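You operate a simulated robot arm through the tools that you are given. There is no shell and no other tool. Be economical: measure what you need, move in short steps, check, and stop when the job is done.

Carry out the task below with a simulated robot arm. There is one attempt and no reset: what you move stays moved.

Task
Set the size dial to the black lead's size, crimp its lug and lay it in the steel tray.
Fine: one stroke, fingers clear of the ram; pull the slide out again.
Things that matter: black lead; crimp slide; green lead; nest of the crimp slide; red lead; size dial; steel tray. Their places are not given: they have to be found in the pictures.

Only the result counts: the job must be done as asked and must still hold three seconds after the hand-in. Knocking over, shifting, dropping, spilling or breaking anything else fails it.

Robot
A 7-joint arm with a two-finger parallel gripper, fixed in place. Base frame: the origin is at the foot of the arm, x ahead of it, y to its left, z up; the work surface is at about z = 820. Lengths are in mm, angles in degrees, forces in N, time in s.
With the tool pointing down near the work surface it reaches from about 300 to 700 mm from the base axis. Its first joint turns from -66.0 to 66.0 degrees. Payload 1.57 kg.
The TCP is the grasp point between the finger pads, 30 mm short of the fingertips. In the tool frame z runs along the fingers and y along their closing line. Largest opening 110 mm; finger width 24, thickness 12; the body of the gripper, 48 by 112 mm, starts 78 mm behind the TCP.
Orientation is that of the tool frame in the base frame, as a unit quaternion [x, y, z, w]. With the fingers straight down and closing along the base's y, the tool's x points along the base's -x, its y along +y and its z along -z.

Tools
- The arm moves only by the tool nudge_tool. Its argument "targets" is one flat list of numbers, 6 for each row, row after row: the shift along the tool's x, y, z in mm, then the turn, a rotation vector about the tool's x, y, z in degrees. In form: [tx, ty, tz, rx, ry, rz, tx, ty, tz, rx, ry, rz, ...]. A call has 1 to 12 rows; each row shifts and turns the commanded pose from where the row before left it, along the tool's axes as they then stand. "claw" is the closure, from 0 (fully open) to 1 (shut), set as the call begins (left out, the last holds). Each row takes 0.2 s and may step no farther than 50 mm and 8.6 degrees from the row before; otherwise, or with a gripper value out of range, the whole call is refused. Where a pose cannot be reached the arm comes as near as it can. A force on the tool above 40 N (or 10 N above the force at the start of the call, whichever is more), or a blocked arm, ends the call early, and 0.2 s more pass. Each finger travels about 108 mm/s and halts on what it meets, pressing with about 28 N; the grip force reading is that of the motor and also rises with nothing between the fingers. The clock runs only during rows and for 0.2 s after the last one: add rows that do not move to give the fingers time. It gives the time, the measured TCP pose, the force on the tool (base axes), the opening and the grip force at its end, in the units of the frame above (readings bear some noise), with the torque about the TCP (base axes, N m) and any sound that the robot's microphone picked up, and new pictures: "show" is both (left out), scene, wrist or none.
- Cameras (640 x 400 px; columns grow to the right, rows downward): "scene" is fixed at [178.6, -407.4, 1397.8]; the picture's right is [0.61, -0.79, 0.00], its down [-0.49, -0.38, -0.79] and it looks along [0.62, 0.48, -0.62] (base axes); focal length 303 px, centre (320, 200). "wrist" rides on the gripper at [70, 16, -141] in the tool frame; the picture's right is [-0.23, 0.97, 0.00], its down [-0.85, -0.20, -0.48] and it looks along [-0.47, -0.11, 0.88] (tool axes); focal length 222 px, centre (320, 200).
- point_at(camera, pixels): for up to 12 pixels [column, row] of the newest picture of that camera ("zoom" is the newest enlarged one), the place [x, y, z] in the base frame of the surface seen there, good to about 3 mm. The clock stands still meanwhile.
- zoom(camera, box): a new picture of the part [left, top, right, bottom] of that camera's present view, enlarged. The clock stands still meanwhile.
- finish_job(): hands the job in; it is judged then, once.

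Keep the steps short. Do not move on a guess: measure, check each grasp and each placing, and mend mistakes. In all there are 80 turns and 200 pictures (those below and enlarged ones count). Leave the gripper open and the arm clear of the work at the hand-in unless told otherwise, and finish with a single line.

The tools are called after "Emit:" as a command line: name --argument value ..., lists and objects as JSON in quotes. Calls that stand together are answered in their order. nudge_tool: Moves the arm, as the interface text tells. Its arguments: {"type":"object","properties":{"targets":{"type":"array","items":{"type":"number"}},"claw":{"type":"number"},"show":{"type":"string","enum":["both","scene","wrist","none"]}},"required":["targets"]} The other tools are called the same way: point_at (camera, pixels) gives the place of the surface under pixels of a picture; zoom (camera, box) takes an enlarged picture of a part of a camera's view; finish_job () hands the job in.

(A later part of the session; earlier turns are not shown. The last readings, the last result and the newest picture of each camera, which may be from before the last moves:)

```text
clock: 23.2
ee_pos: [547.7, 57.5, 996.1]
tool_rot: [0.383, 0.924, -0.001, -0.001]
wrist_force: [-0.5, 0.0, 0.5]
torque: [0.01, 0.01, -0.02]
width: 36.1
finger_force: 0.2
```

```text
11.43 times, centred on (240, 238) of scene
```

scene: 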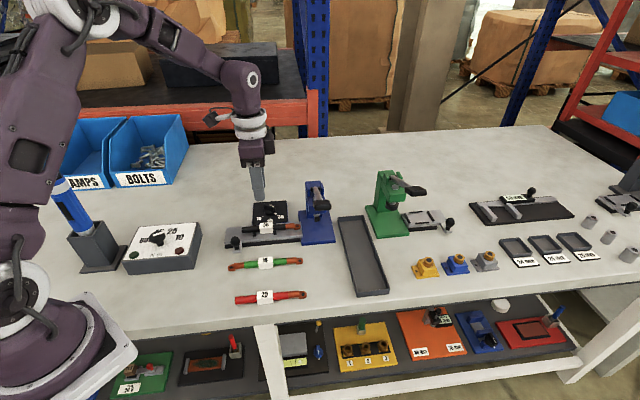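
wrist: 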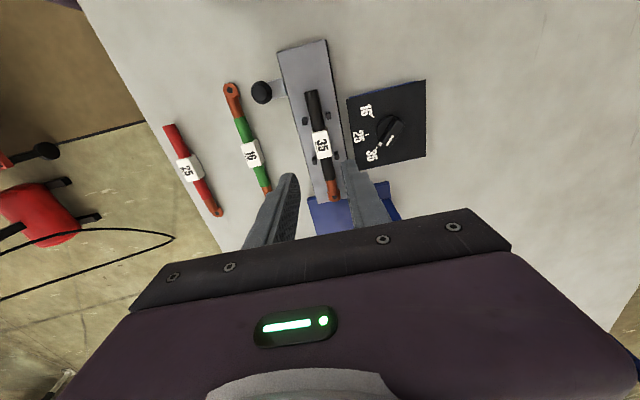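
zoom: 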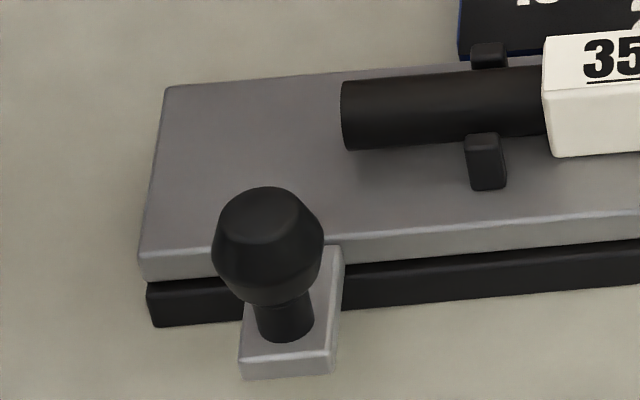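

Emit:
point_at --camera "zoom" --pixels '[[263, 215], [263, 200], [240, 215], [288, 215], [263, 238], [268, 275], [282, 330], [300, 350], [218, 245], [320, 240]]'

```text
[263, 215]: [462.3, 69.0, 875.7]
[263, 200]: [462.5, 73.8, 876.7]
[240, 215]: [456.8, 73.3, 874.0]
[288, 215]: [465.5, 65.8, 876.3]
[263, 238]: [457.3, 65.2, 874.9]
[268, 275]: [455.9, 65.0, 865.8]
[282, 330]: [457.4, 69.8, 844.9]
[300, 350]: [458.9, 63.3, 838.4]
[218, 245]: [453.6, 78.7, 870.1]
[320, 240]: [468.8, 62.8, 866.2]
```

Knob centre ≈(462,71), z 848–876. Move above it (TCP z≈915), claw ~42 mm.

Emit:
nudge_tool --targets '[30, -20, 0, 0, 0, 0, 37.5, -33.6, 0, 0, 0, 0, 0, 0, 40, 0, 0, 0, 0, 0, 38, 0, 0, 0, 0, 0, 0, 0, 0, 0]' --claw 0.62

Emit:
zoom --camera "wrist" --box '[240, 60, 400, 220]'

Emit:
zoom --camera "scene" --box '[205, 190, 285, 250]'

```text
refused: row 2 steps farther than a row can; nothing moved
```

```text
2.50 times, centred on (320, 140) of wrist
```

zoom: 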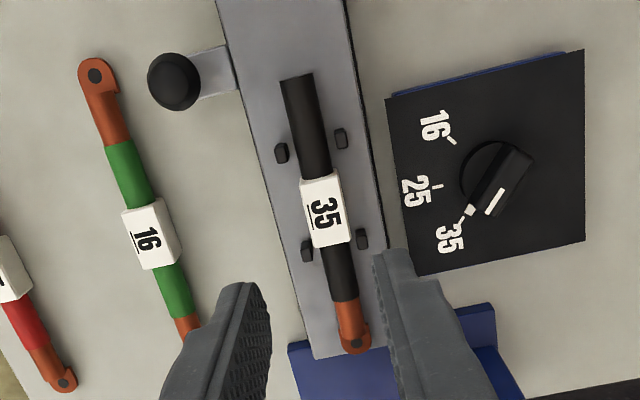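

```text
6.67 times, centred on (245, 220) of scene
```

zoom: 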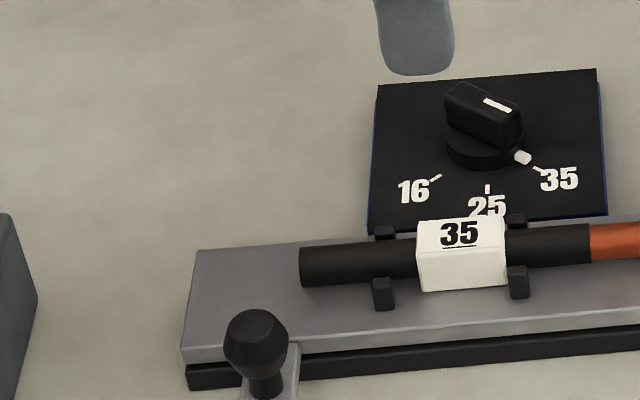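

The row was 50.4 mm, so nothing moved. Splitting it.

Emit:
nudge_tool --targets '[22.5, -18, 0, 0, 0, 0, 22.5, -18, 0, 0, 0, 0, 22.5, -17.6, 0, 0, 0, 0, 0, 0, 40, 0, 0, 0, 0, 0, 38, 0, 0, 0, 0, 0, 0, 0, 0, 0]' --claw 0.62

Emit:
zoom --camera "wrist" --box '[240, 60, 400, 220]'

Emit:
zoom --camera "scene" --box '[205, 190, 285, 250]'

```text
clock: 24.6
ee_pos: [462.4, 70.4, 915.3]
tool_rot: [0.383, 0.924, 0.0, -0.001]
wrist_force: [-0.5, -0.7, -0.1]
torque: [0.0, -0.03, 0.04]
width: 41.7
finger_force: 0.2
```

scene: 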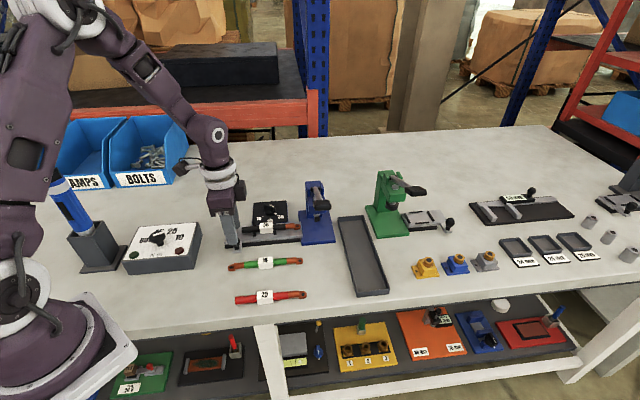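
wrist: 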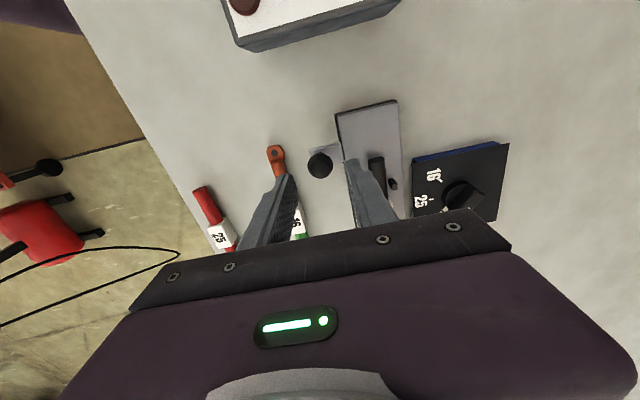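

```text
2.50 times, centred on (320, 140) of wrist
```

zoom: 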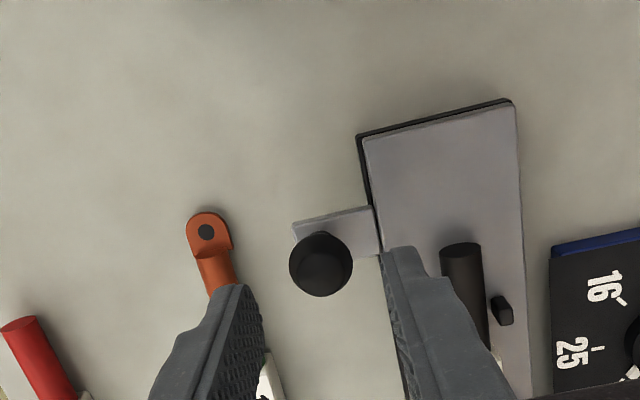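

```text
6.67 times, centred on (245, 220) of scene
```

zoom: 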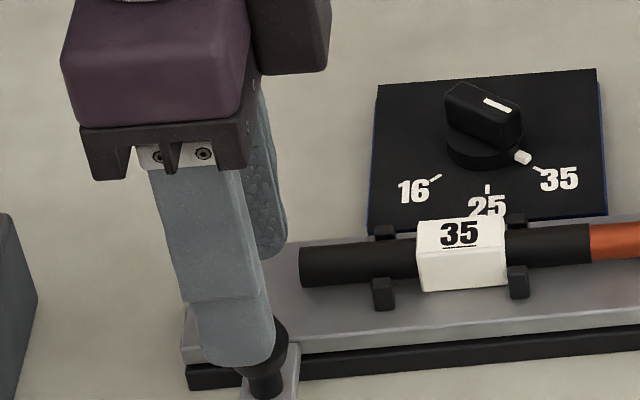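

Knob is centred between fingers. Descend 34 mm and close.

Emit:
nudge_tool --targets '[0, 0, 17, 0, 0, 0, 0, 0, 17, 0, 0, 0, 0, 0, 0, 0, 0, 0]' --show "wrist"

Emit:
nudge_tool --targets '[0, 0, 0, 0, 0, 0, 0, 0, 0, 0, 0, 0]' --claw 0.9 --show "both"

Emit:
zoom --camera "scene" --box '[205, 190, 285, 250]'

```text
clock: 25.4
ee_pos: [461.9, 72.0, 882.6]
tool_rot: [0.383, 0.924, 0.0, 0.0]
wrist_force: [1.1, 0.4, -0.3]
torque: [-0.02, 0.01, -0.02]
width: 41.7
finger_force: 0.0
```

wrist: 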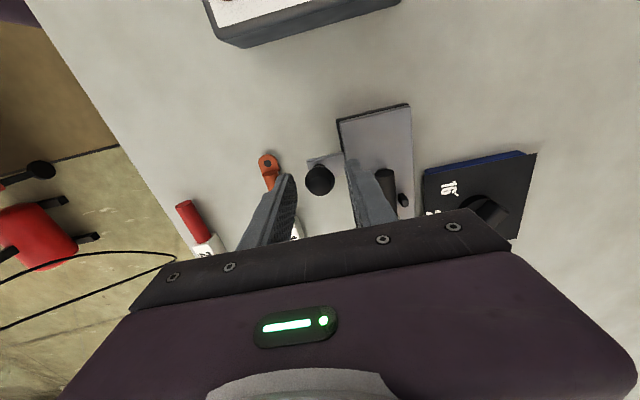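

```text
clock: 26.0
ee_pos: [462.9, 72.2, 883.1]
tool_rot: [0.383, 0.924, 0.0, 0.0]
wrist_force: [2.0, 1.6, -4.2]
torque: [-0.08, -0.17, -0.01]
width: 20.8
finger_force: 34.0
```

scene: 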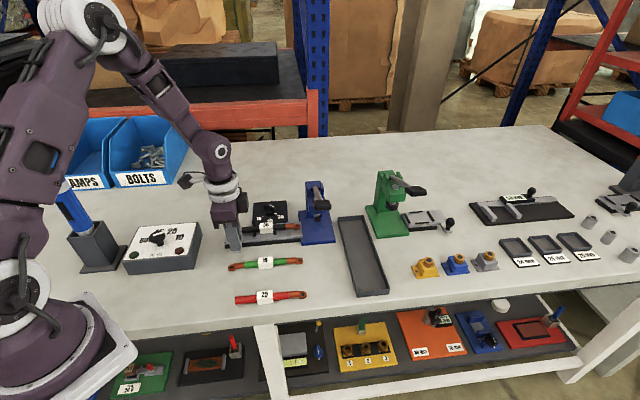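
wrist: 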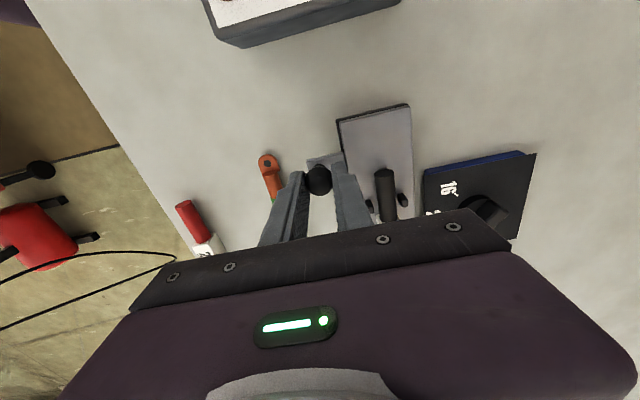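

```text
6.67 times, centred on (245, 220) of scene
```

zoom: 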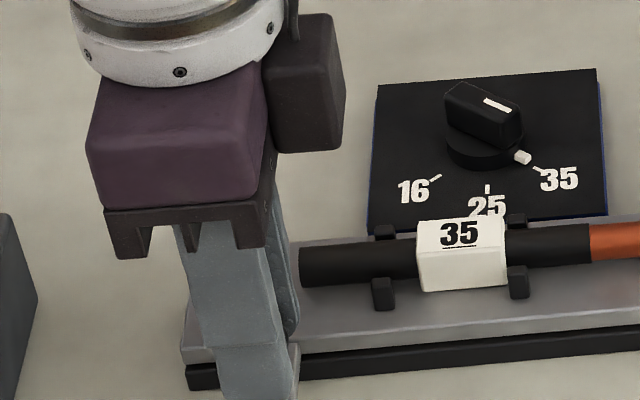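

Knob gripped. Push the slide in along −tool x, 40 mm first in small rows.

Emit:
nudge_tool --targets '[-8, 0, 0, 0, 0, 0, -8, 0, 0, 0, 0, 0, -8, 0, 0, 0, 0, 0, -8, 0, 0, 0, 0, 0, -8, 0, 0, 0, 0, 0, 0, 0, 0, 0, 0, 0]' --claw 1 --show "both"

Emit:
zoom --camera "scene" --box '[220, 170, 340, 250]'

```text
clock: 27.4
ee_pos: [491.0, 43.4, 883.7]
tool_rot: [0.382, 0.924, 0.001, 0.001]
wrist_force: [10.3, 10.7, -7.0]
torque: [0.72, 0.57, 0.01]
width: 20.5
finger_force: 34.7
```

scene: 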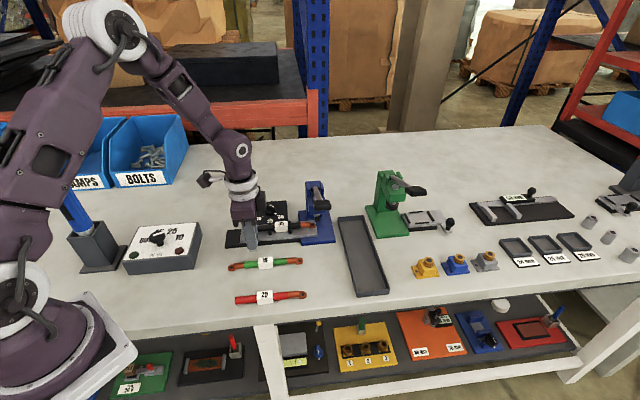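
wrist: 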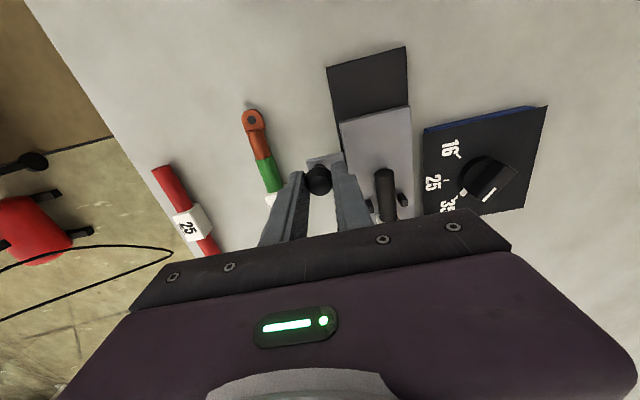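

```text
5.00 times, centred on (280, 210) of scene
```

zoom: 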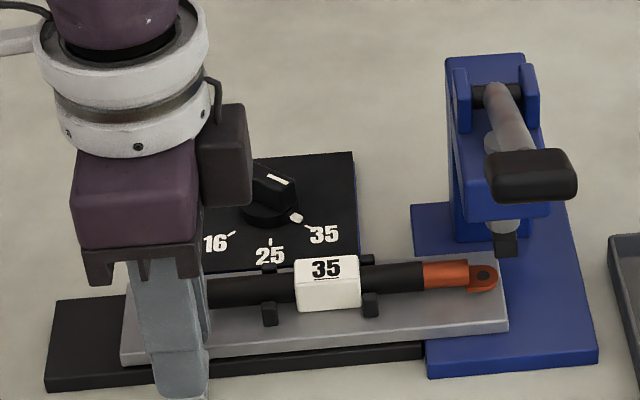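

Slide moves well; small side force so add a little +y. Continue 32 mm.

Emit:
nudge_tool --targets '[-8, 0.8, 0, 0, 0, 0, -8, 0.2, 0, 0, 0, 0, -8, 0.2, 0, 0, 0, 0, -8, 0.2, 0, 0, 0, 0, 0, 0, 0, 0, 0, 0]' --show "scene"

Emit:
zoom --camera "scene" --box '[220, 170, 340, 250]'

```text
clock: 28.6
ee_pos: [513.9, 19.1, 883.4]
tool_rot: [0.383, 0.924, 0.0, 0.002]
wrist_force: [11.6, 12.6, 21.4]
torque: [0.46, 0.31, -0.07]
width: 20.9
finger_force: 34.2
```

scene: 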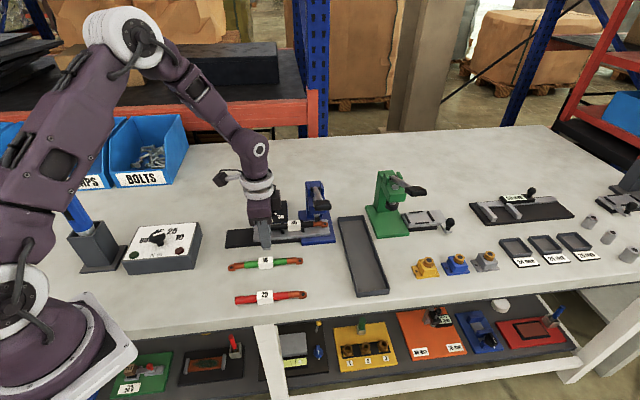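

```text
5.00 times, centred on (280, 210) of scene
```

zoom: 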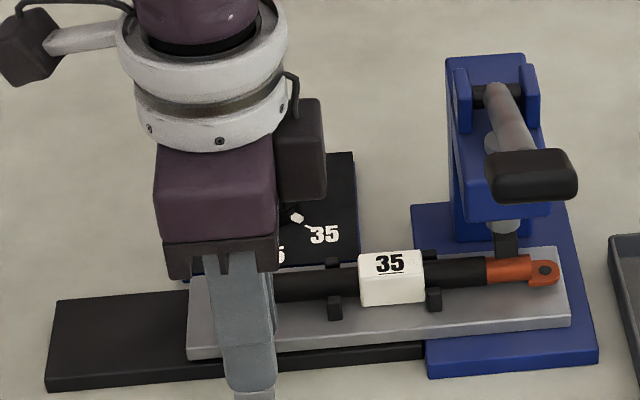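

The lug barrel now appears under the ram. Feel for an end stop with 1 mm rows.

Emit:
nudge_tool --targets '[-1, 1, 0, 0, 0, 0, -1, 0, 0, 0, 0, 0, -1, 0, 0, 0, 0, 0, 0, 0, 0, 0, 0, 0]' --show "none"

Emit:
nudge_tool --targets '[-1, 0, 0, 0, 0, 0, -1, 0, 0, 0, 0, 0, -1, 0, 0, 0, 0, 0, 0, 0, 0, 0, 0, 0]' --show "scene"

Emit:
zoom --camera "scene" --box '[275, 190, 347, 240]'

```text
clock: 29.6
ee_pos: [516.1, 17.9, 883.3]
tool_rot: [0.383, 0.924, -0.001, 0.0]
wrist_force: [3.4, 3.1, 9.3]
torque: [-0.36, -0.67, -0.04]
width: 20.8
finger_force: 34.2
```

```text
clock: 30.6
ee_pos: [517.2, 17.3, 883.2]
tool_rot: [0.382, 0.924, -0.001, -0.003]
wrist_force: [-20.8, 13.6, -4.3]
torque: [0.59, 0.11, 0.01]
width: 20.9
finger_force: 34.9
```

scene: 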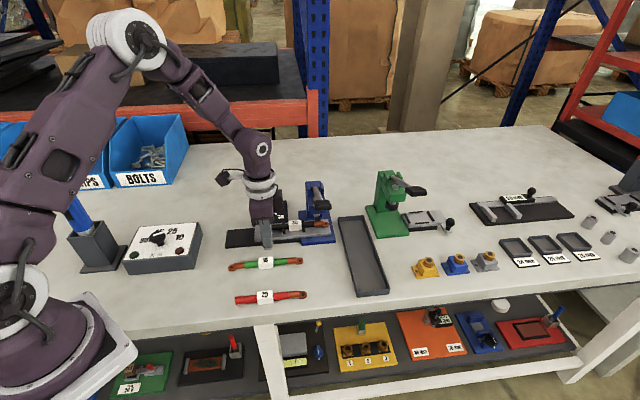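

```text
8.00 times, centred on (311, 215) of scene
```

zoom: 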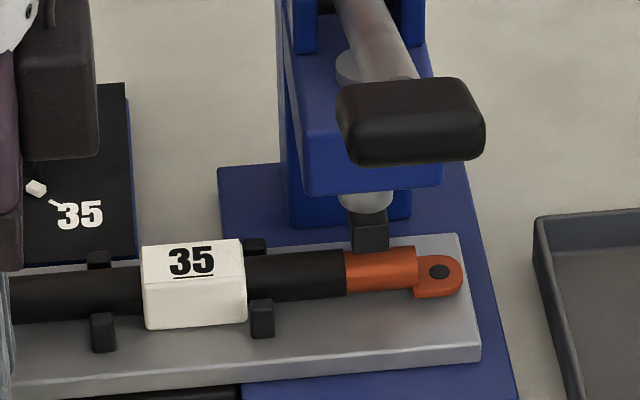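

End stop reached (24 N back, ~76 mm travel). I'll measure die vs barrel and label vs pegs.

Emit:
point_at --camera "zoom" --pixels '[[371, 236], [354, 236], [387, 236], [380, 265], [348, 272], [412, 265], [104, 318], [262, 305], [146, 262], [241, 255], [255, 243], [100, 255]]'

```text
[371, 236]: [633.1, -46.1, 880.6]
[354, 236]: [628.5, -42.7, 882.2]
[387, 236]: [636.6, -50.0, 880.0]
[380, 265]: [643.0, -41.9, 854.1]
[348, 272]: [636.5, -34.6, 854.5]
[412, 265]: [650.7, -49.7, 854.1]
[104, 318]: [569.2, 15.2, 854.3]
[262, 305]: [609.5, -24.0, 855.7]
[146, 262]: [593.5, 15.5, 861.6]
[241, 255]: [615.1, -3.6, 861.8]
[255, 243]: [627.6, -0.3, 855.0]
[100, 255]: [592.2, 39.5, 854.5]
```

The lead sits ~4.5 mm too far toward the press in the nest (barrel 485 vs die 480 along the slide). I'll pull the slide back and re-centre the label.

Emit:
nudge_tool --targets '[4, 0, 0, 0, 0, 0, 8, 0, 0, 0, 0, 0, 8, -0.2, 0, 0, 0, 0, 8, -0.3, 0, 0, 0, 0, 8, -0.3, 0, 0, 0, 0, 8, -0.4, 0, 0, 0, 0, 8, -0.4, 0, 0, 0, 0, 8, -0.4, 0, 0, 0, 0, 8, -0.4, 0, 0, 0, 0, 8, 0, 0, 0, 0, 0, 0, 0, 0, 0, 0, 0]' --show "scene"

Emit:
zoom --camera "scene" --box '[220, 170, 340, 250]'

```text
clock: 33.0
ee_pos: [465.5, 70.1, 883.8]
tool_rot: [0.383, 0.924, 0.001, 0.0]
wrist_force: [7.2, 7.2, -22.2]
torque: [-0.02, -0.11, 0.01]
width: 20.7
finger_force: 34.1
```

scene: 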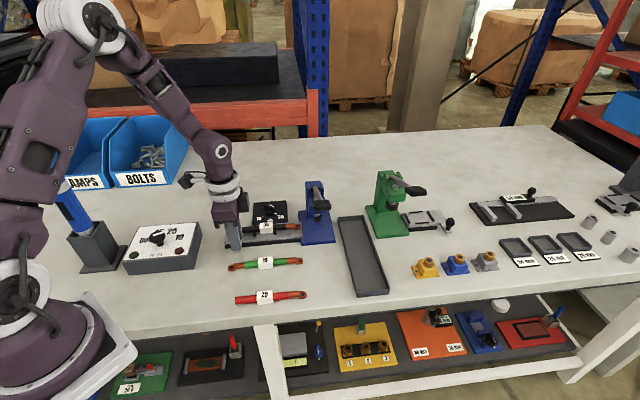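

```text
5.00 times, centred on (280, 210) of scene
```

zoom: 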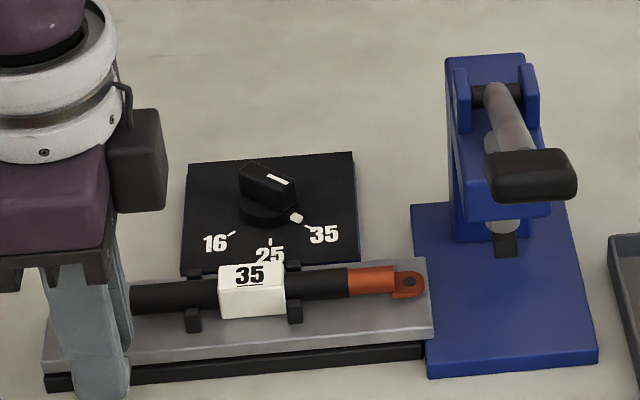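

Slide is back. Open, rise, and measure the label.

Emit:
nudge_tool --targets '[0, 0, 0, 0, 0, 0, 0, 0, 0, 0, 0, 0]' --claw 0.62 --show "none"

Emit:
nudge_tool --targets '[0, 0, -40, 0, 0, 0, 0, 0, -40, 0, 0, 0, 0, 0, 0, 0, 0, 0]'

Emit:
zoom --camera "scene" --box '[240, 205, 312, 250]'

```text
clock: 33.6
ee_pos: [463.0, 70.1, 883.9]
tool_rot: [0.383, 0.924, 0.0, 0.0]
wrist_force: [-0.1, 0.3, -0.3]
torque: [-0.03, -0.01, 0.02]
width: 41.7
finger_force: 0.1
```

```text
clock: 34.4
ee_pos: [461.4, 68.5, 965.1]
tool_rot: [0.384, 0.923, 0.0, 0.0]
wrist_force: [0.4, 0.3, -0.6]
torque: [0.03, -0.04, 0.01]
width: 41.9
finger_force: 0.1
```

scene: 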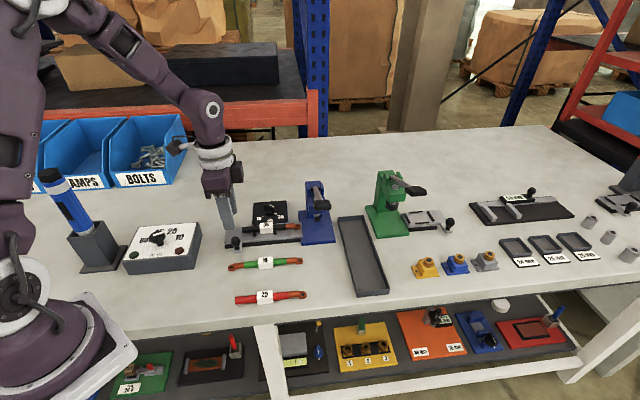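
wrist: 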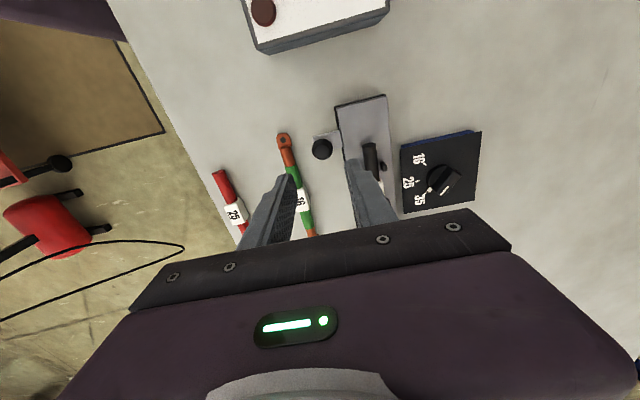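

```text
8.89 times, centred on (276, 228) of scene
```

zoom: 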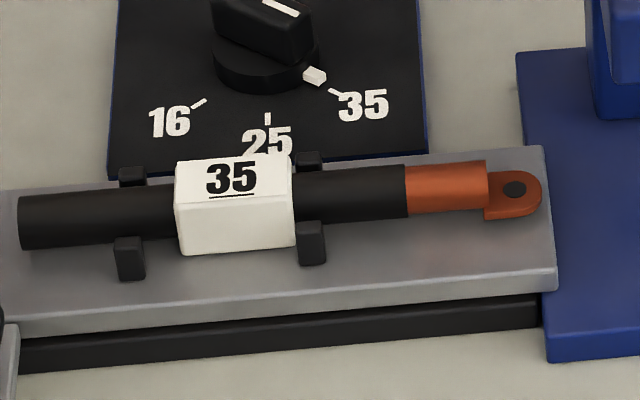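

Emit:
point_at --camera "zoom" --pixels '[[130, 243], [312, 228], [132, 173], [309, 158], [178, 185], [290, 178], [180, 228], [292, 222], [24, 215], [484, 180], [234, 182], [410, 185]]'

```text
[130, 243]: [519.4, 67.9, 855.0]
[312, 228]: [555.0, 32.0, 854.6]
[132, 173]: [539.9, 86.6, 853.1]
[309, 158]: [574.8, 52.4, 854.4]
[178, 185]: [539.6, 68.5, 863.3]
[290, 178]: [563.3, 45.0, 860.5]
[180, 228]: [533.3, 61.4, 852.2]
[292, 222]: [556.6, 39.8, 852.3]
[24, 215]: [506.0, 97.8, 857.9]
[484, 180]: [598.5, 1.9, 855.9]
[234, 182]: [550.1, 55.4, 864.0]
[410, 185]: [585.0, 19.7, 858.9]
```

The label rests against the press-side pegs, ~4.8 mm off nest centre. I'll go back over it, regrip and shift it −4.7 mm.

Emit:
nudge_tool --targets '[-23.3, 17.9, 0, 0, 0, 0, -23.3, 17.9, 0, 0, 0, 0, -23.3, 17.8, 0, 0, 0, 0, 0, 0, 30, 0, 0, 0, 0, 0, 0, 0, 0, 0]' --claw 0.68 --show "wrist"

Emit:
zoom --camera "wrist" --box '[240, 60, 400, 220]'

```text
clock: 35.6
ee_pos: [553.6, 58.3, 933.9]
tool_rot: [0.383, 0.924, 0.0, 0.0]
wrist_force: [0.1, 0.2, 0.6]
torque: [0.02, 0.02, -0.01]
width: 35.2
finger_force: 0.0
```

wrist: 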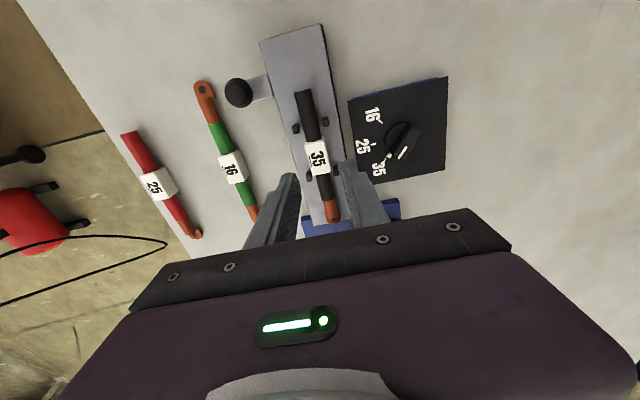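

```text
2.50 times, centred on (320, 140) of wrist
```

zoom: 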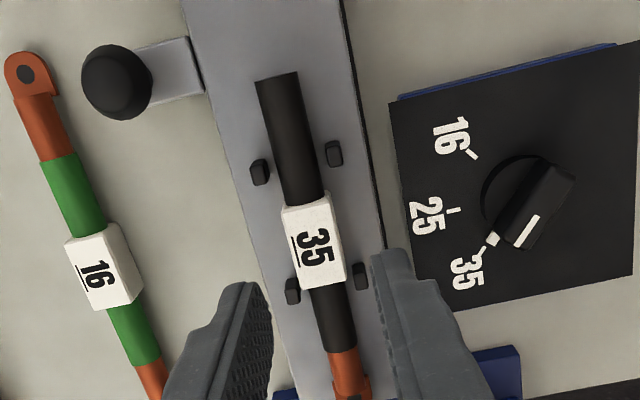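

Emit:
nudge_tool --targets '[0, 0, 20, 0, 0, 0, 0, 0, 0, 0, 0, 0]' --show "none"

Emit:
nudge_tool --targets '[0, 0, 0, 0, 0, 0]' --show "wrist"

Emit:
zoom --camera "wrist" --box '[240, 60, 400, 220]'

```text
clock: 36.2
ee_pos: [551.8, 56.5, 913.1]
tool_rot: [0.383, 0.924, 0.0, 0.0]
wrist_force: [0.6, 0.2, 0.2]
torque: [0.0, -0.01, -0.01]
width: 35.1
finger_force: 0.0
```

```text
clock: 36.6
ee_pos: [553.9, 57.4, 913.7]
tool_rot: [0.383, 0.924, 0.0, 0.0]
wrist_force: [0.3, 1.1, -0.3]
torque: [-0.04, 0.0, 0.03]
width: 35.3
finger_force: 0.1
```

wrist: 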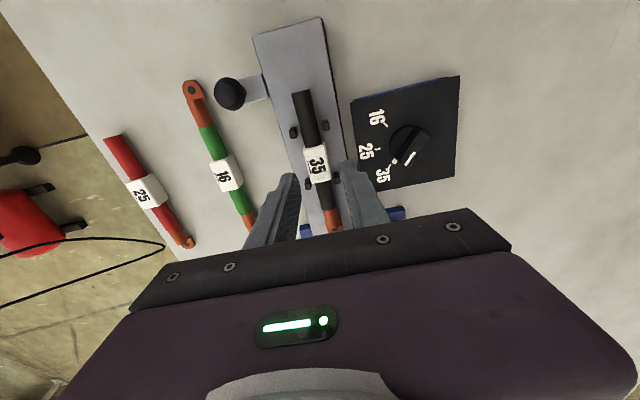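

```text
2.50 times, centred on (320, 140) of wrist
```

zoom: 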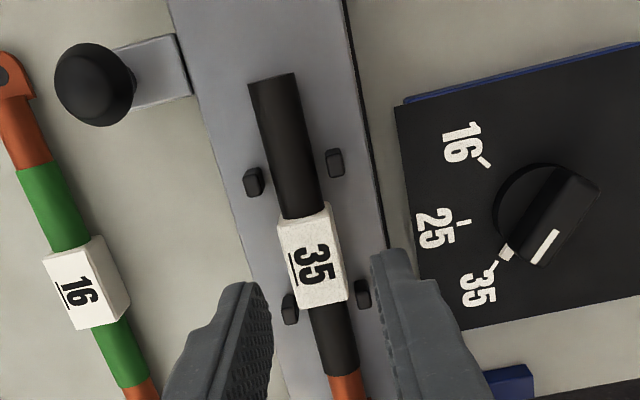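

TCP is at u≈350; shift back 3.5 mm, then descend to z≈877.

Emit:
nudge_tool --targets '[3.5, -0.7, 0, 0, 0, 0, 0, 0, 18, 0, 0, 0, 0, 0, 18, 0, 0, 0, 0, 0, 0, 0, 0, 0]' --show "scene"

Emit:
nudge_tool --targets '[0, 0, 0, 0, 0, 0, 0, 0, 0, 0, 0, 0]' --claw 1 --show "none"

Emit:
nudge_tool --targets '[0, 0, -1.5, 0, 0, 0, 2.4, 0, 0, 0, 0, 0, 2.4, 0, 0, 0, 0, 0, 0, 0, 0, 0, 0, 0]' --show "scene"

Emit:
zoom --camera "scene" --box '[240, 205, 312, 250]'

```text
clock: 37.6
ee_pos: [548.5, 57.8, 876.9]
tool_rot: [0.382, 0.924, 0.0, -0.001]
wrist_force: [0.4, -0.1, 0.8]
torque: [-0.01, 0.01, 0.0]
width: 35.2
finger_force: 0.0
```

scene: 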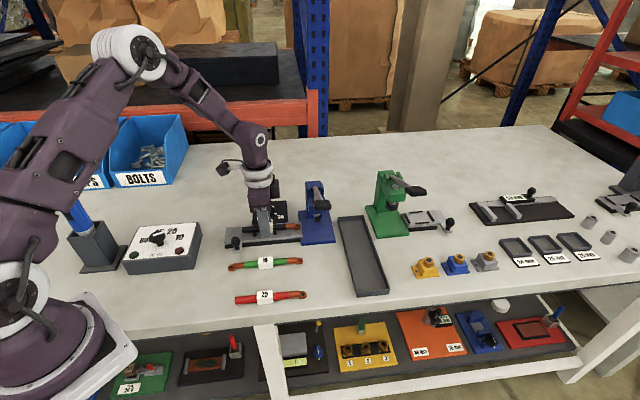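

```text
clock: 38.2
ee_pos: [548.7, 58.9, 876.2]
tool_rot: [0.382, 0.924, 0.0, 0.001]
wrist_force: [-0.7, -0.4, -0.4]
torque: [0.0, -0.03, 0.02]
width: 19.5
finger_force: 28.3
```

```text
clock: 39.2
ee_pos: [543.5, 62.9, 877.9]
tool_rot: [0.384, 0.923, 0.0, 0.0]
wrist_force: [0.1, 0.2, 0.4]
torque: [0.01, 0.03, 0.02]
width: 19.3
finger_force: 28.2
```

scene: 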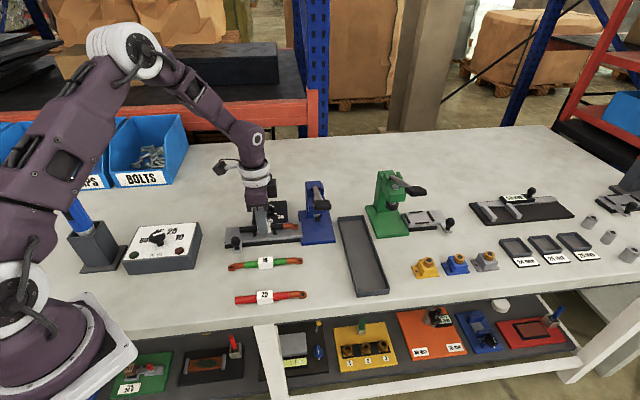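

```text
8.89 times, centred on (276, 228) of scene
```

zoom: 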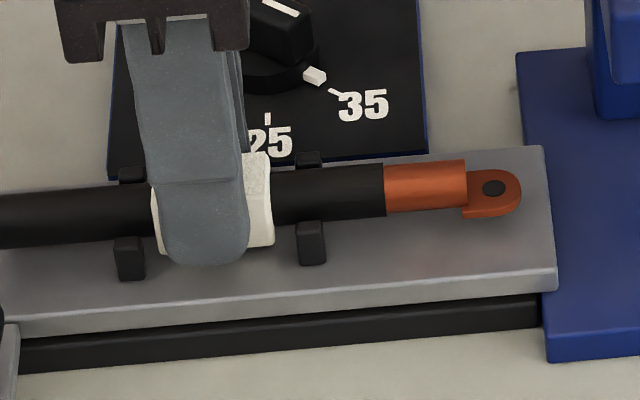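

Shifted (label now central between pegs). Lower 1.5 mm to touch, release, rise.

Emit:
nudge_tool --targets '[0, 0, 1.5, 0, 0, 0, 0, 0, 0, 0, 0, 0]' --show "none"

Emit:
nudge_tool --targets '[0, 0, 0, 0, 0, 0, 0, 0, 0, 0, 0, 0]' --claw 0.68 --show "none"

Emit:
nudge_tool --targets '[0, 0, -40, 0, 0, 0, 0, 0, -45, 0, 0, 0, 0, 0, 0, 0, 0, 0]' --show "scene"

Emit:
zoom --camera "scene" --box '[240, 205, 312, 250]'

Emit:
point_at --camera "zoom" --pixels '[[155, 190], [270, 182], [130, 243], [312, 228], [385, 190], [466, 180]]'

```text
clock: 39.8
ee_pos: [544.4, 64.2, 878.3]
tool_rot: [0.383, 0.924, 0.0, 0.0]
wrist_force: [0.8, -0.5, 1.1]
torque: [0.01, -0.01, 0.01]
width: 19.5
finger_force: 27.9
```

```text
clock: 40.4
ee_pos: [544.0, 63.0, 876.9]
tool_rot: [0.383, 0.924, 0.0, 0.0]
wrist_force: [0.6, 0.1, -0.2]
torque: [-0.03, 0.04, -0.02]
width: 35.0
finger_force: 0.1
```

```text
clock: 41.2
ee_pos: [544.6, 61.9, 962.7]
tool_rot: [0.383, 0.924, 0.0, 0.0]
wrist_force: [0.2, -0.8, 0.0]
torque: [-0.02, -0.03, 0.03]
width: 35.2
finger_force: 0.0
```

scene: 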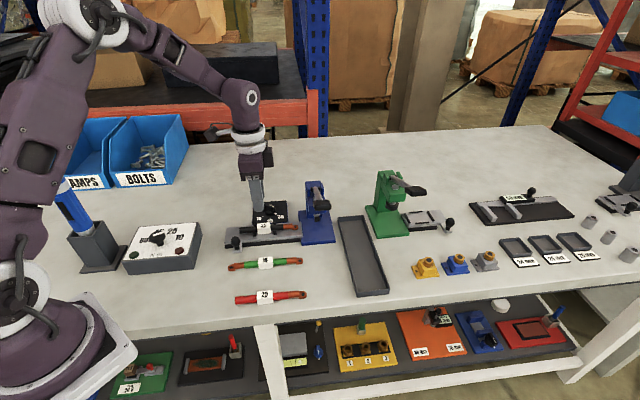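

```text
8.89 times, centred on (276, 228) of scene
```

zoom: 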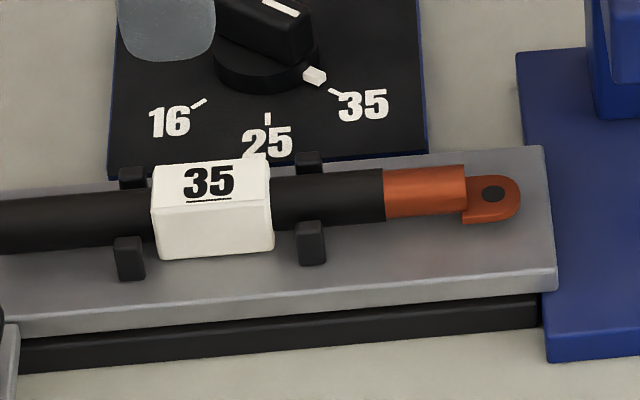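

```text
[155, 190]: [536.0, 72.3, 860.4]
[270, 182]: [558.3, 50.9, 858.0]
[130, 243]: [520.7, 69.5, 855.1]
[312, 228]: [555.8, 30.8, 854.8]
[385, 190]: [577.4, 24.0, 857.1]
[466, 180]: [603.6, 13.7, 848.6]
```

Label centred now. Return to the knob: shift, lower, check.

Emit:
nudge_tool --targets '[21.2, -17.2, 0, 0, 0, 0, 21.2, -17.2, 0, 0, 0, 0, 21.2, -17.2, 0, 0, 0, 0, 0, 0, 46, 0, 0, 0, 0, 0, 0, 0, 0, 0]' --claw 0.62 --show "wrist"

Emit:
nudge_tool --targets '[0, 0, 17, 0, 0, 0, 0, 0, 17, 0, 0, 0, 0, 0, 0, 0, 0, 0]' --show "wrist"

```text
clock: 42.4
ee_pos: [463.9, 69.8, 914.4]
tool_rot: [0.383, 0.924, 0.001, -0.001]
wrist_force: [0.2, -0.1, 0.6]
torque: [-0.01, 0.01, 0.01]
width: 42.0
finger_force: 0.1
```

wrist: 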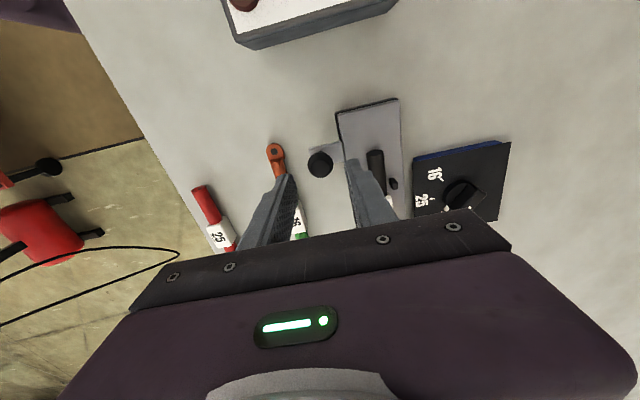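

```text
clock: 43.2
ee_pos: [463.5, 70.0, 881.0]
tool_rot: [0.383, 0.924, 0.0, 0.0]
wrist_force: [0.5, 1.0, -1.4]
torque: [0.0, -0.04, 0.0]
width: 41.7
finger_force: 0.0
```

wrist: 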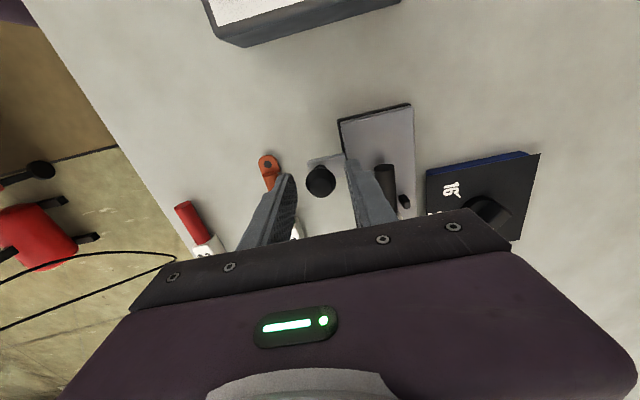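

Same pose as before. Close and push 72 mm again.

Emit:
nudge_tool --targets '[0, 0, 0, 0, 0, 0, 0, 0, 0, 0, 0, 0]' --claw 1 --show "none"

Emit:
nudge_tool --targets '[-5, 0, 0, 0, 0, 0, -7, 0.2, 0, 0, 0, 0, -8, 0.3, 0, 0, 0, 0, -8, 0.3, 0, 0, 0, 0, -8, 0.3, 0, 0, 0, 0, -8, 0.3, 0, 0, 0, 0, -8, 0.3, 0, 0, 0, 0, -8, 0.3, 0, 0, 0, 0, -7, 0.2, 0, 0, 0, 0, -4, 0.2, 0, 0, 0, 0, 0, 0, 0, 0, 0, 0]' --show "none"

Emit:
nudge_tool --targets '[-1, 0.3, 0, 0, 0, 0, -1, 0, 0, 0, 0, 0, -1, 0, 0, 0, 0, 0, 0, 0, 0, 0, 0, 0]' --show "scene"

Emit:
zoom --camera "scene" --box '[275, 190, 347, 240]'

```text
clock: 43.8
ee_pos: [464.4, 72.2, 880.3]
tool_rot: [0.382, 0.924, 0.001, 0.001]
wrist_force: [5.9, 6.5, -7.8]
torque: [-0.06, -0.26, -0.04]
width: 20.7
finger_force: 33.4
```

```text
clock: 46.2
ee_pos: [514.3, 22.8, 881.1]
tool_rot: [0.384, 0.923, -0.001, -0.002]
wrist_force: [-19.0, -17.9, -24.2]
torque: [0.16, -0.05, 0.03]
width: 21.3
finger_force: 34.3
```

```text
clock: 47.2
ee_pos: [515.8, 20.7, 881.9]
tool_rot: [0.383, 0.924, -0.001, -0.001]
wrist_force: [-25.6, -26.5, -6.6]
torque: [-0.2, 0.14, 0.02]
width: 20.7
finger_force: 34.1
```

scene: 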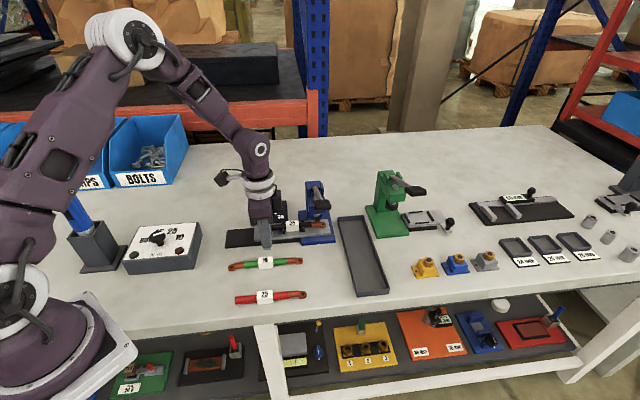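

```text
8.00 times, centred on (311, 215) of scene
```

zoom: 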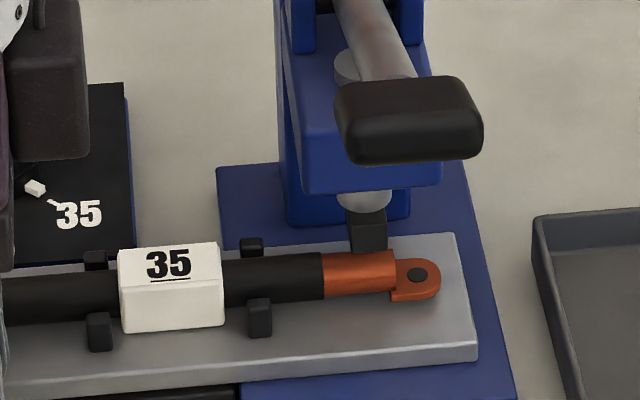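

Sideways force 37 N: relieve it with −2 mm y, then push the remaining ~3 mm to the stop.

Emit:
nudge_tool --targets '[0, -1.8, 0, 0, 0, 0, -1, 0, 0, 0, 0, 0, -1, 0, 0, 0, 0, 0, 0, 0, 0, 0, 0, 0]' --show "none"

Emit:
nudge_tool --targets '[-1, 0, 0, 0, 0, 0, 0, 0, 0, 0, 0, 0]' --show "scene"

Emit:
zoom --camera "scene" --box '[275, 190, 347, 240]'

```text
clock: 48.2
ee_pos: [516.0, 20.4, 882.6]
tool_rot: [0.382, 0.924, 0.0, -0.002]
wrist_force: [-28.7, -12.1, 7.7]
torque: [-0.47, -0.19, 0.02]
width: 21.0
finger_force: 34.3
```

```text
clock: 48.8
ee_pos: [515.4, 17.9, 881.8]
tool_rot: [0.382, 0.924, -0.001, -0.004]
wrist_force: [-29.8, -1.5, 13.9]
torque: [0.27, 0.27, -0.04]
width: 21.0
finger_force: 34.7
```

scene: 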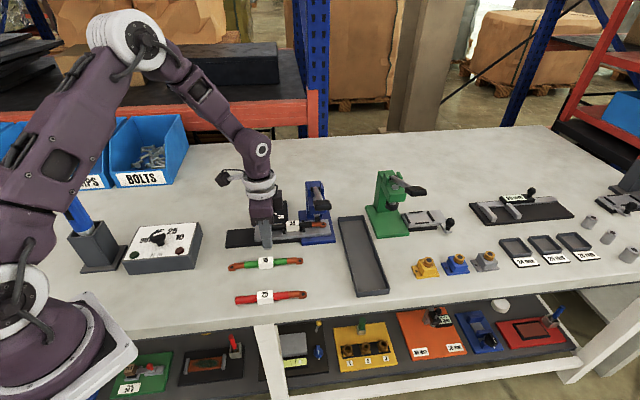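

```text
8.00 times, centred on (311, 215) of scene
```

zoom: 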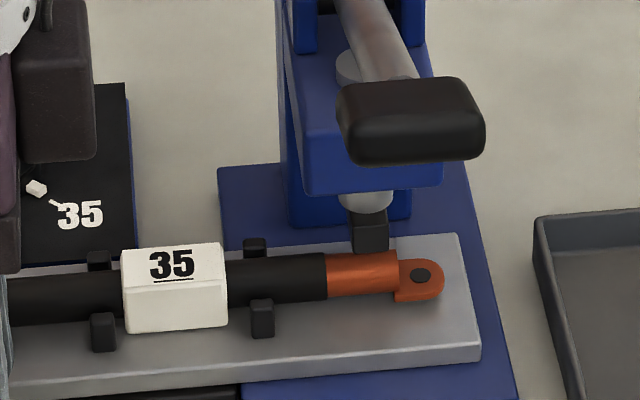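

Slide is at its stop, the die (352–388) lies within the barrel (327–398). Release the knob and rise.

Emit:
nudge_tool --targets '[1, 0, 0, 0, 0, 0, 0, 0, 0, 0, 0, 0]' --show "none"

Emit:
nudge_tool --targets '[0, 0, 0, 0, 0, 0, 0, 0, 0, 0, 0, 0]' --claw 0.62 --show "none"

Emit:
nudge_tool --targets '[0, 0, -30, 0, 0, 0, 10, 0, -40, 0, 0, 0, 20, 0, -45, 0, 0, 0, 20, 0, -45, 0, 0, 0]'

Emit:
zoom --camera "scene" --box '[275, 165, 355, 245]'

Emit:
zoom --camera "wrist" --box '[300, 60, 460, 220]'

```text
clock: 49.4
ee_pos: [516.6, 17.9, 881.9]
tool_rot: [0.382, 0.924, -0.001, -0.001]
wrist_force: [-20.2, -1.6, -0.6]
torque: [0.71, 0.76, 0.04]
width: 21.2
finger_force: 34.0
```

```text
clock: 50.0
ee_pos: [518.4, 18.9, 882.6]
tool_rot: [0.382, 0.924, 0.001, 0.001]
wrist_force: [-1.0, 0.7, 0.4]
torque: [0.01, 0.0, -0.01]
width: 41.6
finger_force: 0.0
```

```text
clock: 51.0
ee_pos: [484.3, 53.0, 1043.1]
tool_rot: [0.384, 0.923, 0.0, -0.001]
wrist_force: [0.6, 0.6, -0.3]
torque: [-0.03, 0.01, 0.0]
width: 41.9
finger_force: 0.1
```

scene: 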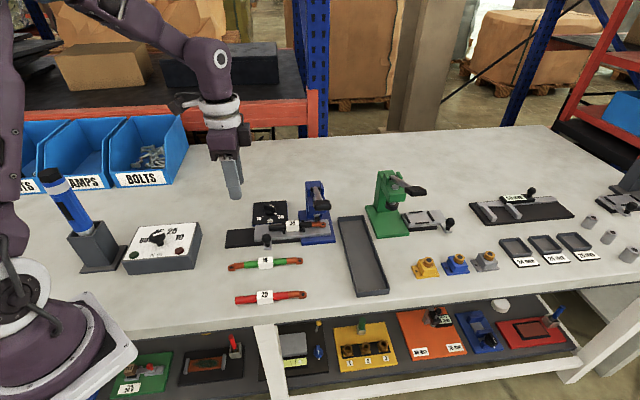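
wrist: 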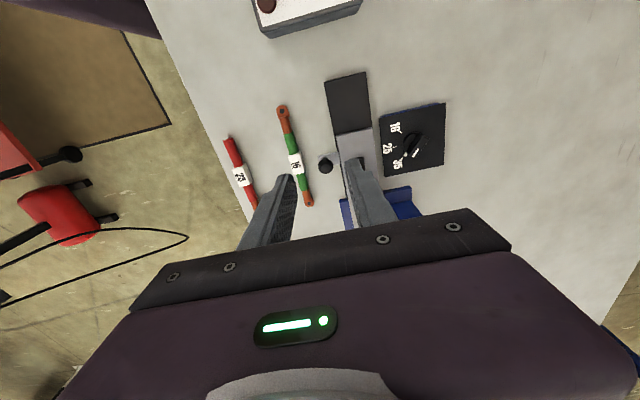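

```text
5.00 times, centred on (315, 205) of scene
```

zoom: 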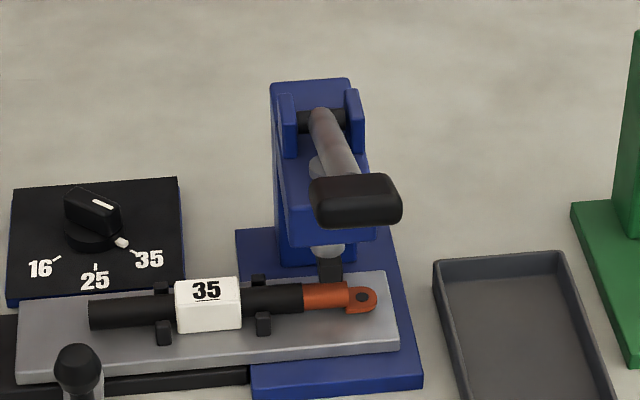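

```text
2.50 times, centred on (380, 140) of wrist
```

zoom: 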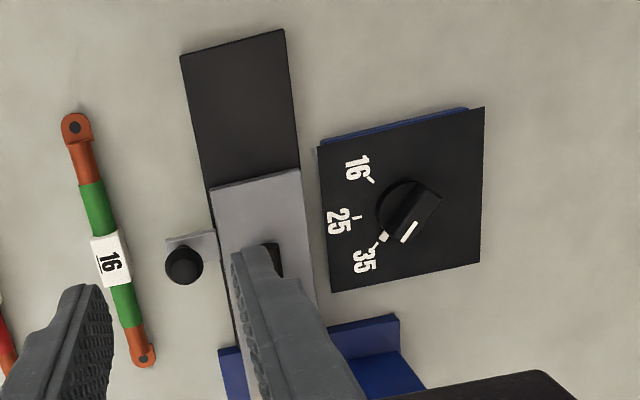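

Now the press lever. Measure the handle and arm.

Emit:
point_at --camera "zoom" --pixels '[[335, 183], [355, 185], [375, 182], [390, 185], [315, 190], [355, 178], [355, 205], [355, 220], [335, 150], [320, 115], [300, 120], [340, 165]]'

Emit:
zoom --camera "scene" --box '[295, 175, 335, 215]'

```text
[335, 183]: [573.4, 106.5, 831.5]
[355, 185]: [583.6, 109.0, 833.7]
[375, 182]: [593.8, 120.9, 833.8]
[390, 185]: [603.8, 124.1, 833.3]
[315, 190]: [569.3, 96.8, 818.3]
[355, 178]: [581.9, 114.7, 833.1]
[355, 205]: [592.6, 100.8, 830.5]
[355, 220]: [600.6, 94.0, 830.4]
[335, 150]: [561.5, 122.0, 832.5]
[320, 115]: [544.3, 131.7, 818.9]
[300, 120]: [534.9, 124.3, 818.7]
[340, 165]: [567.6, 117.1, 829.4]
```

```text
10.00 times, centred on (315, 195) of scene
```

zoom: 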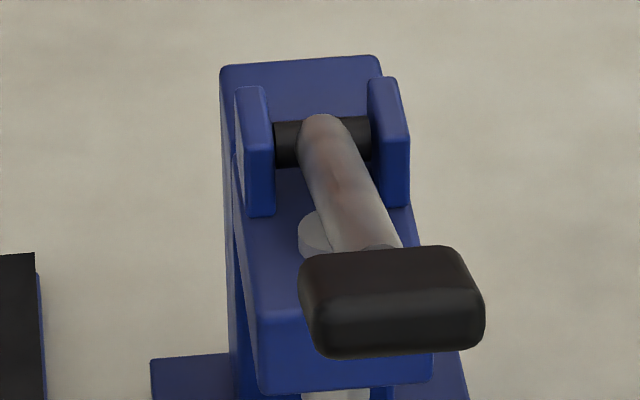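

(The last zoom had been the wrist one.) Measuring again on this zoom.

Emit:
point_at --camera "zoom" --pixels '[[310, 285], [390, 260], [470, 270], [390, 275], [395, 300], [395, 335], [370, 220], [340, 160], [322, 120], [285, 140], [360, 140], [315, 235]]'

```text
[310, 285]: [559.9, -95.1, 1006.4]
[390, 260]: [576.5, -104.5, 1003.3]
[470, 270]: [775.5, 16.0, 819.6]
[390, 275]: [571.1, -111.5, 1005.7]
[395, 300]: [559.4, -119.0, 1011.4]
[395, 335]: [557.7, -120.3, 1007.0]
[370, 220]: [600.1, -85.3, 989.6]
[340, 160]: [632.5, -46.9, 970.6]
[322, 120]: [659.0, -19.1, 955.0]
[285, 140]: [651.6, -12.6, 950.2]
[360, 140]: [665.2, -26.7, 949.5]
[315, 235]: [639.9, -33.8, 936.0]
```

Handle centre u≈480, v≈321, top z≈1008; pivot v≈452, z≈947. Shut the fingers, rise, and go above the handle.

Emit:
nudge_tool --targets '[0, 0, -35, 0, 0, 0, 0, 0, -35, 0, 0, 0, -43.7, -14.7, 0, 0, 0, 0, -43.7, -14.7, 0, 0, 0, 0, -43.7, -14.7, 0, 0, 0, 0, -43.7, -14.7, 0, 0, 0, 0, 0, 0, 20, 0, 0, 0, 0, 0, 0, 0, 0, 0]' --claw 1

Emit:
zoom --camera "scene" --box '[275, 120, 355, 220]'

Emit:
zoom --camera "wrist" --box '[240, 100, 400, 260]'

```text
clock: 52.8
ee_pos: [564.6, -111.0, 1091.3]
tool_rot: [0.383, 0.924, 0.0, -0.001]
wrist_force: [-0.1, 0.3, 0.7]
torque: [-0.04, 0.0, 0.01]
width: 0.3
finger_force: 21.2
```

scene: 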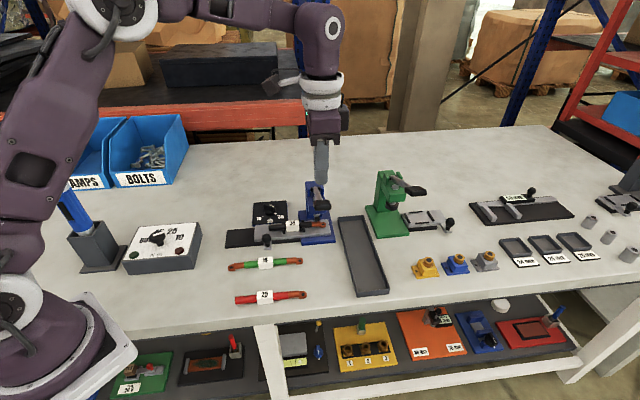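
wrist: 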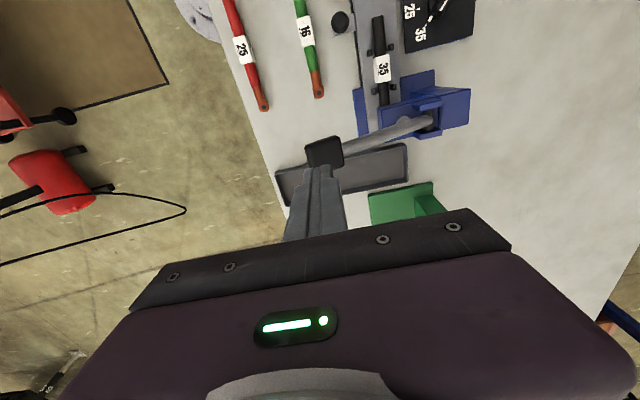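

```text
4.00 times, centred on (315, 170) of scene
```

zoom: 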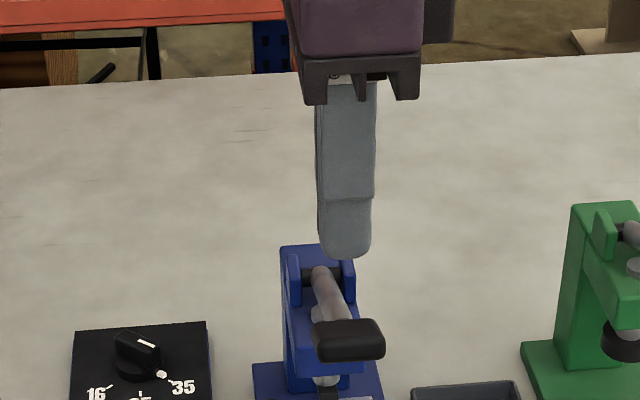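

```text
2.50 times, centred on (320, 180) of wrist
```

zoom: 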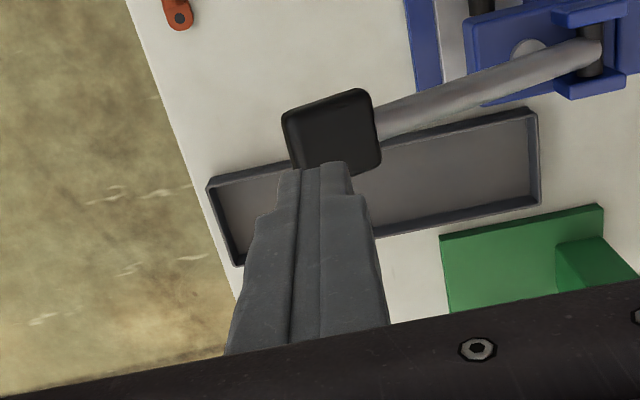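

Emit:
point_at --camera "zoom" --pixels '[[330, 130], [292, 118], [362, 98], [372, 155], [300, 160], [295, 140], [370, 125], [420, 108], [322, 165]]'

```text
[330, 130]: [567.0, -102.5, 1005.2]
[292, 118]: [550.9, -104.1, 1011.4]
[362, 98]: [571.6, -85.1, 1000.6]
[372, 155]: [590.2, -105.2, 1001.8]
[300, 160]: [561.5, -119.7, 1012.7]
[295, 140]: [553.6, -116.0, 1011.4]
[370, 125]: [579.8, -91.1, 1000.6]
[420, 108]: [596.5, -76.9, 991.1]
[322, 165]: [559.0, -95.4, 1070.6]
```

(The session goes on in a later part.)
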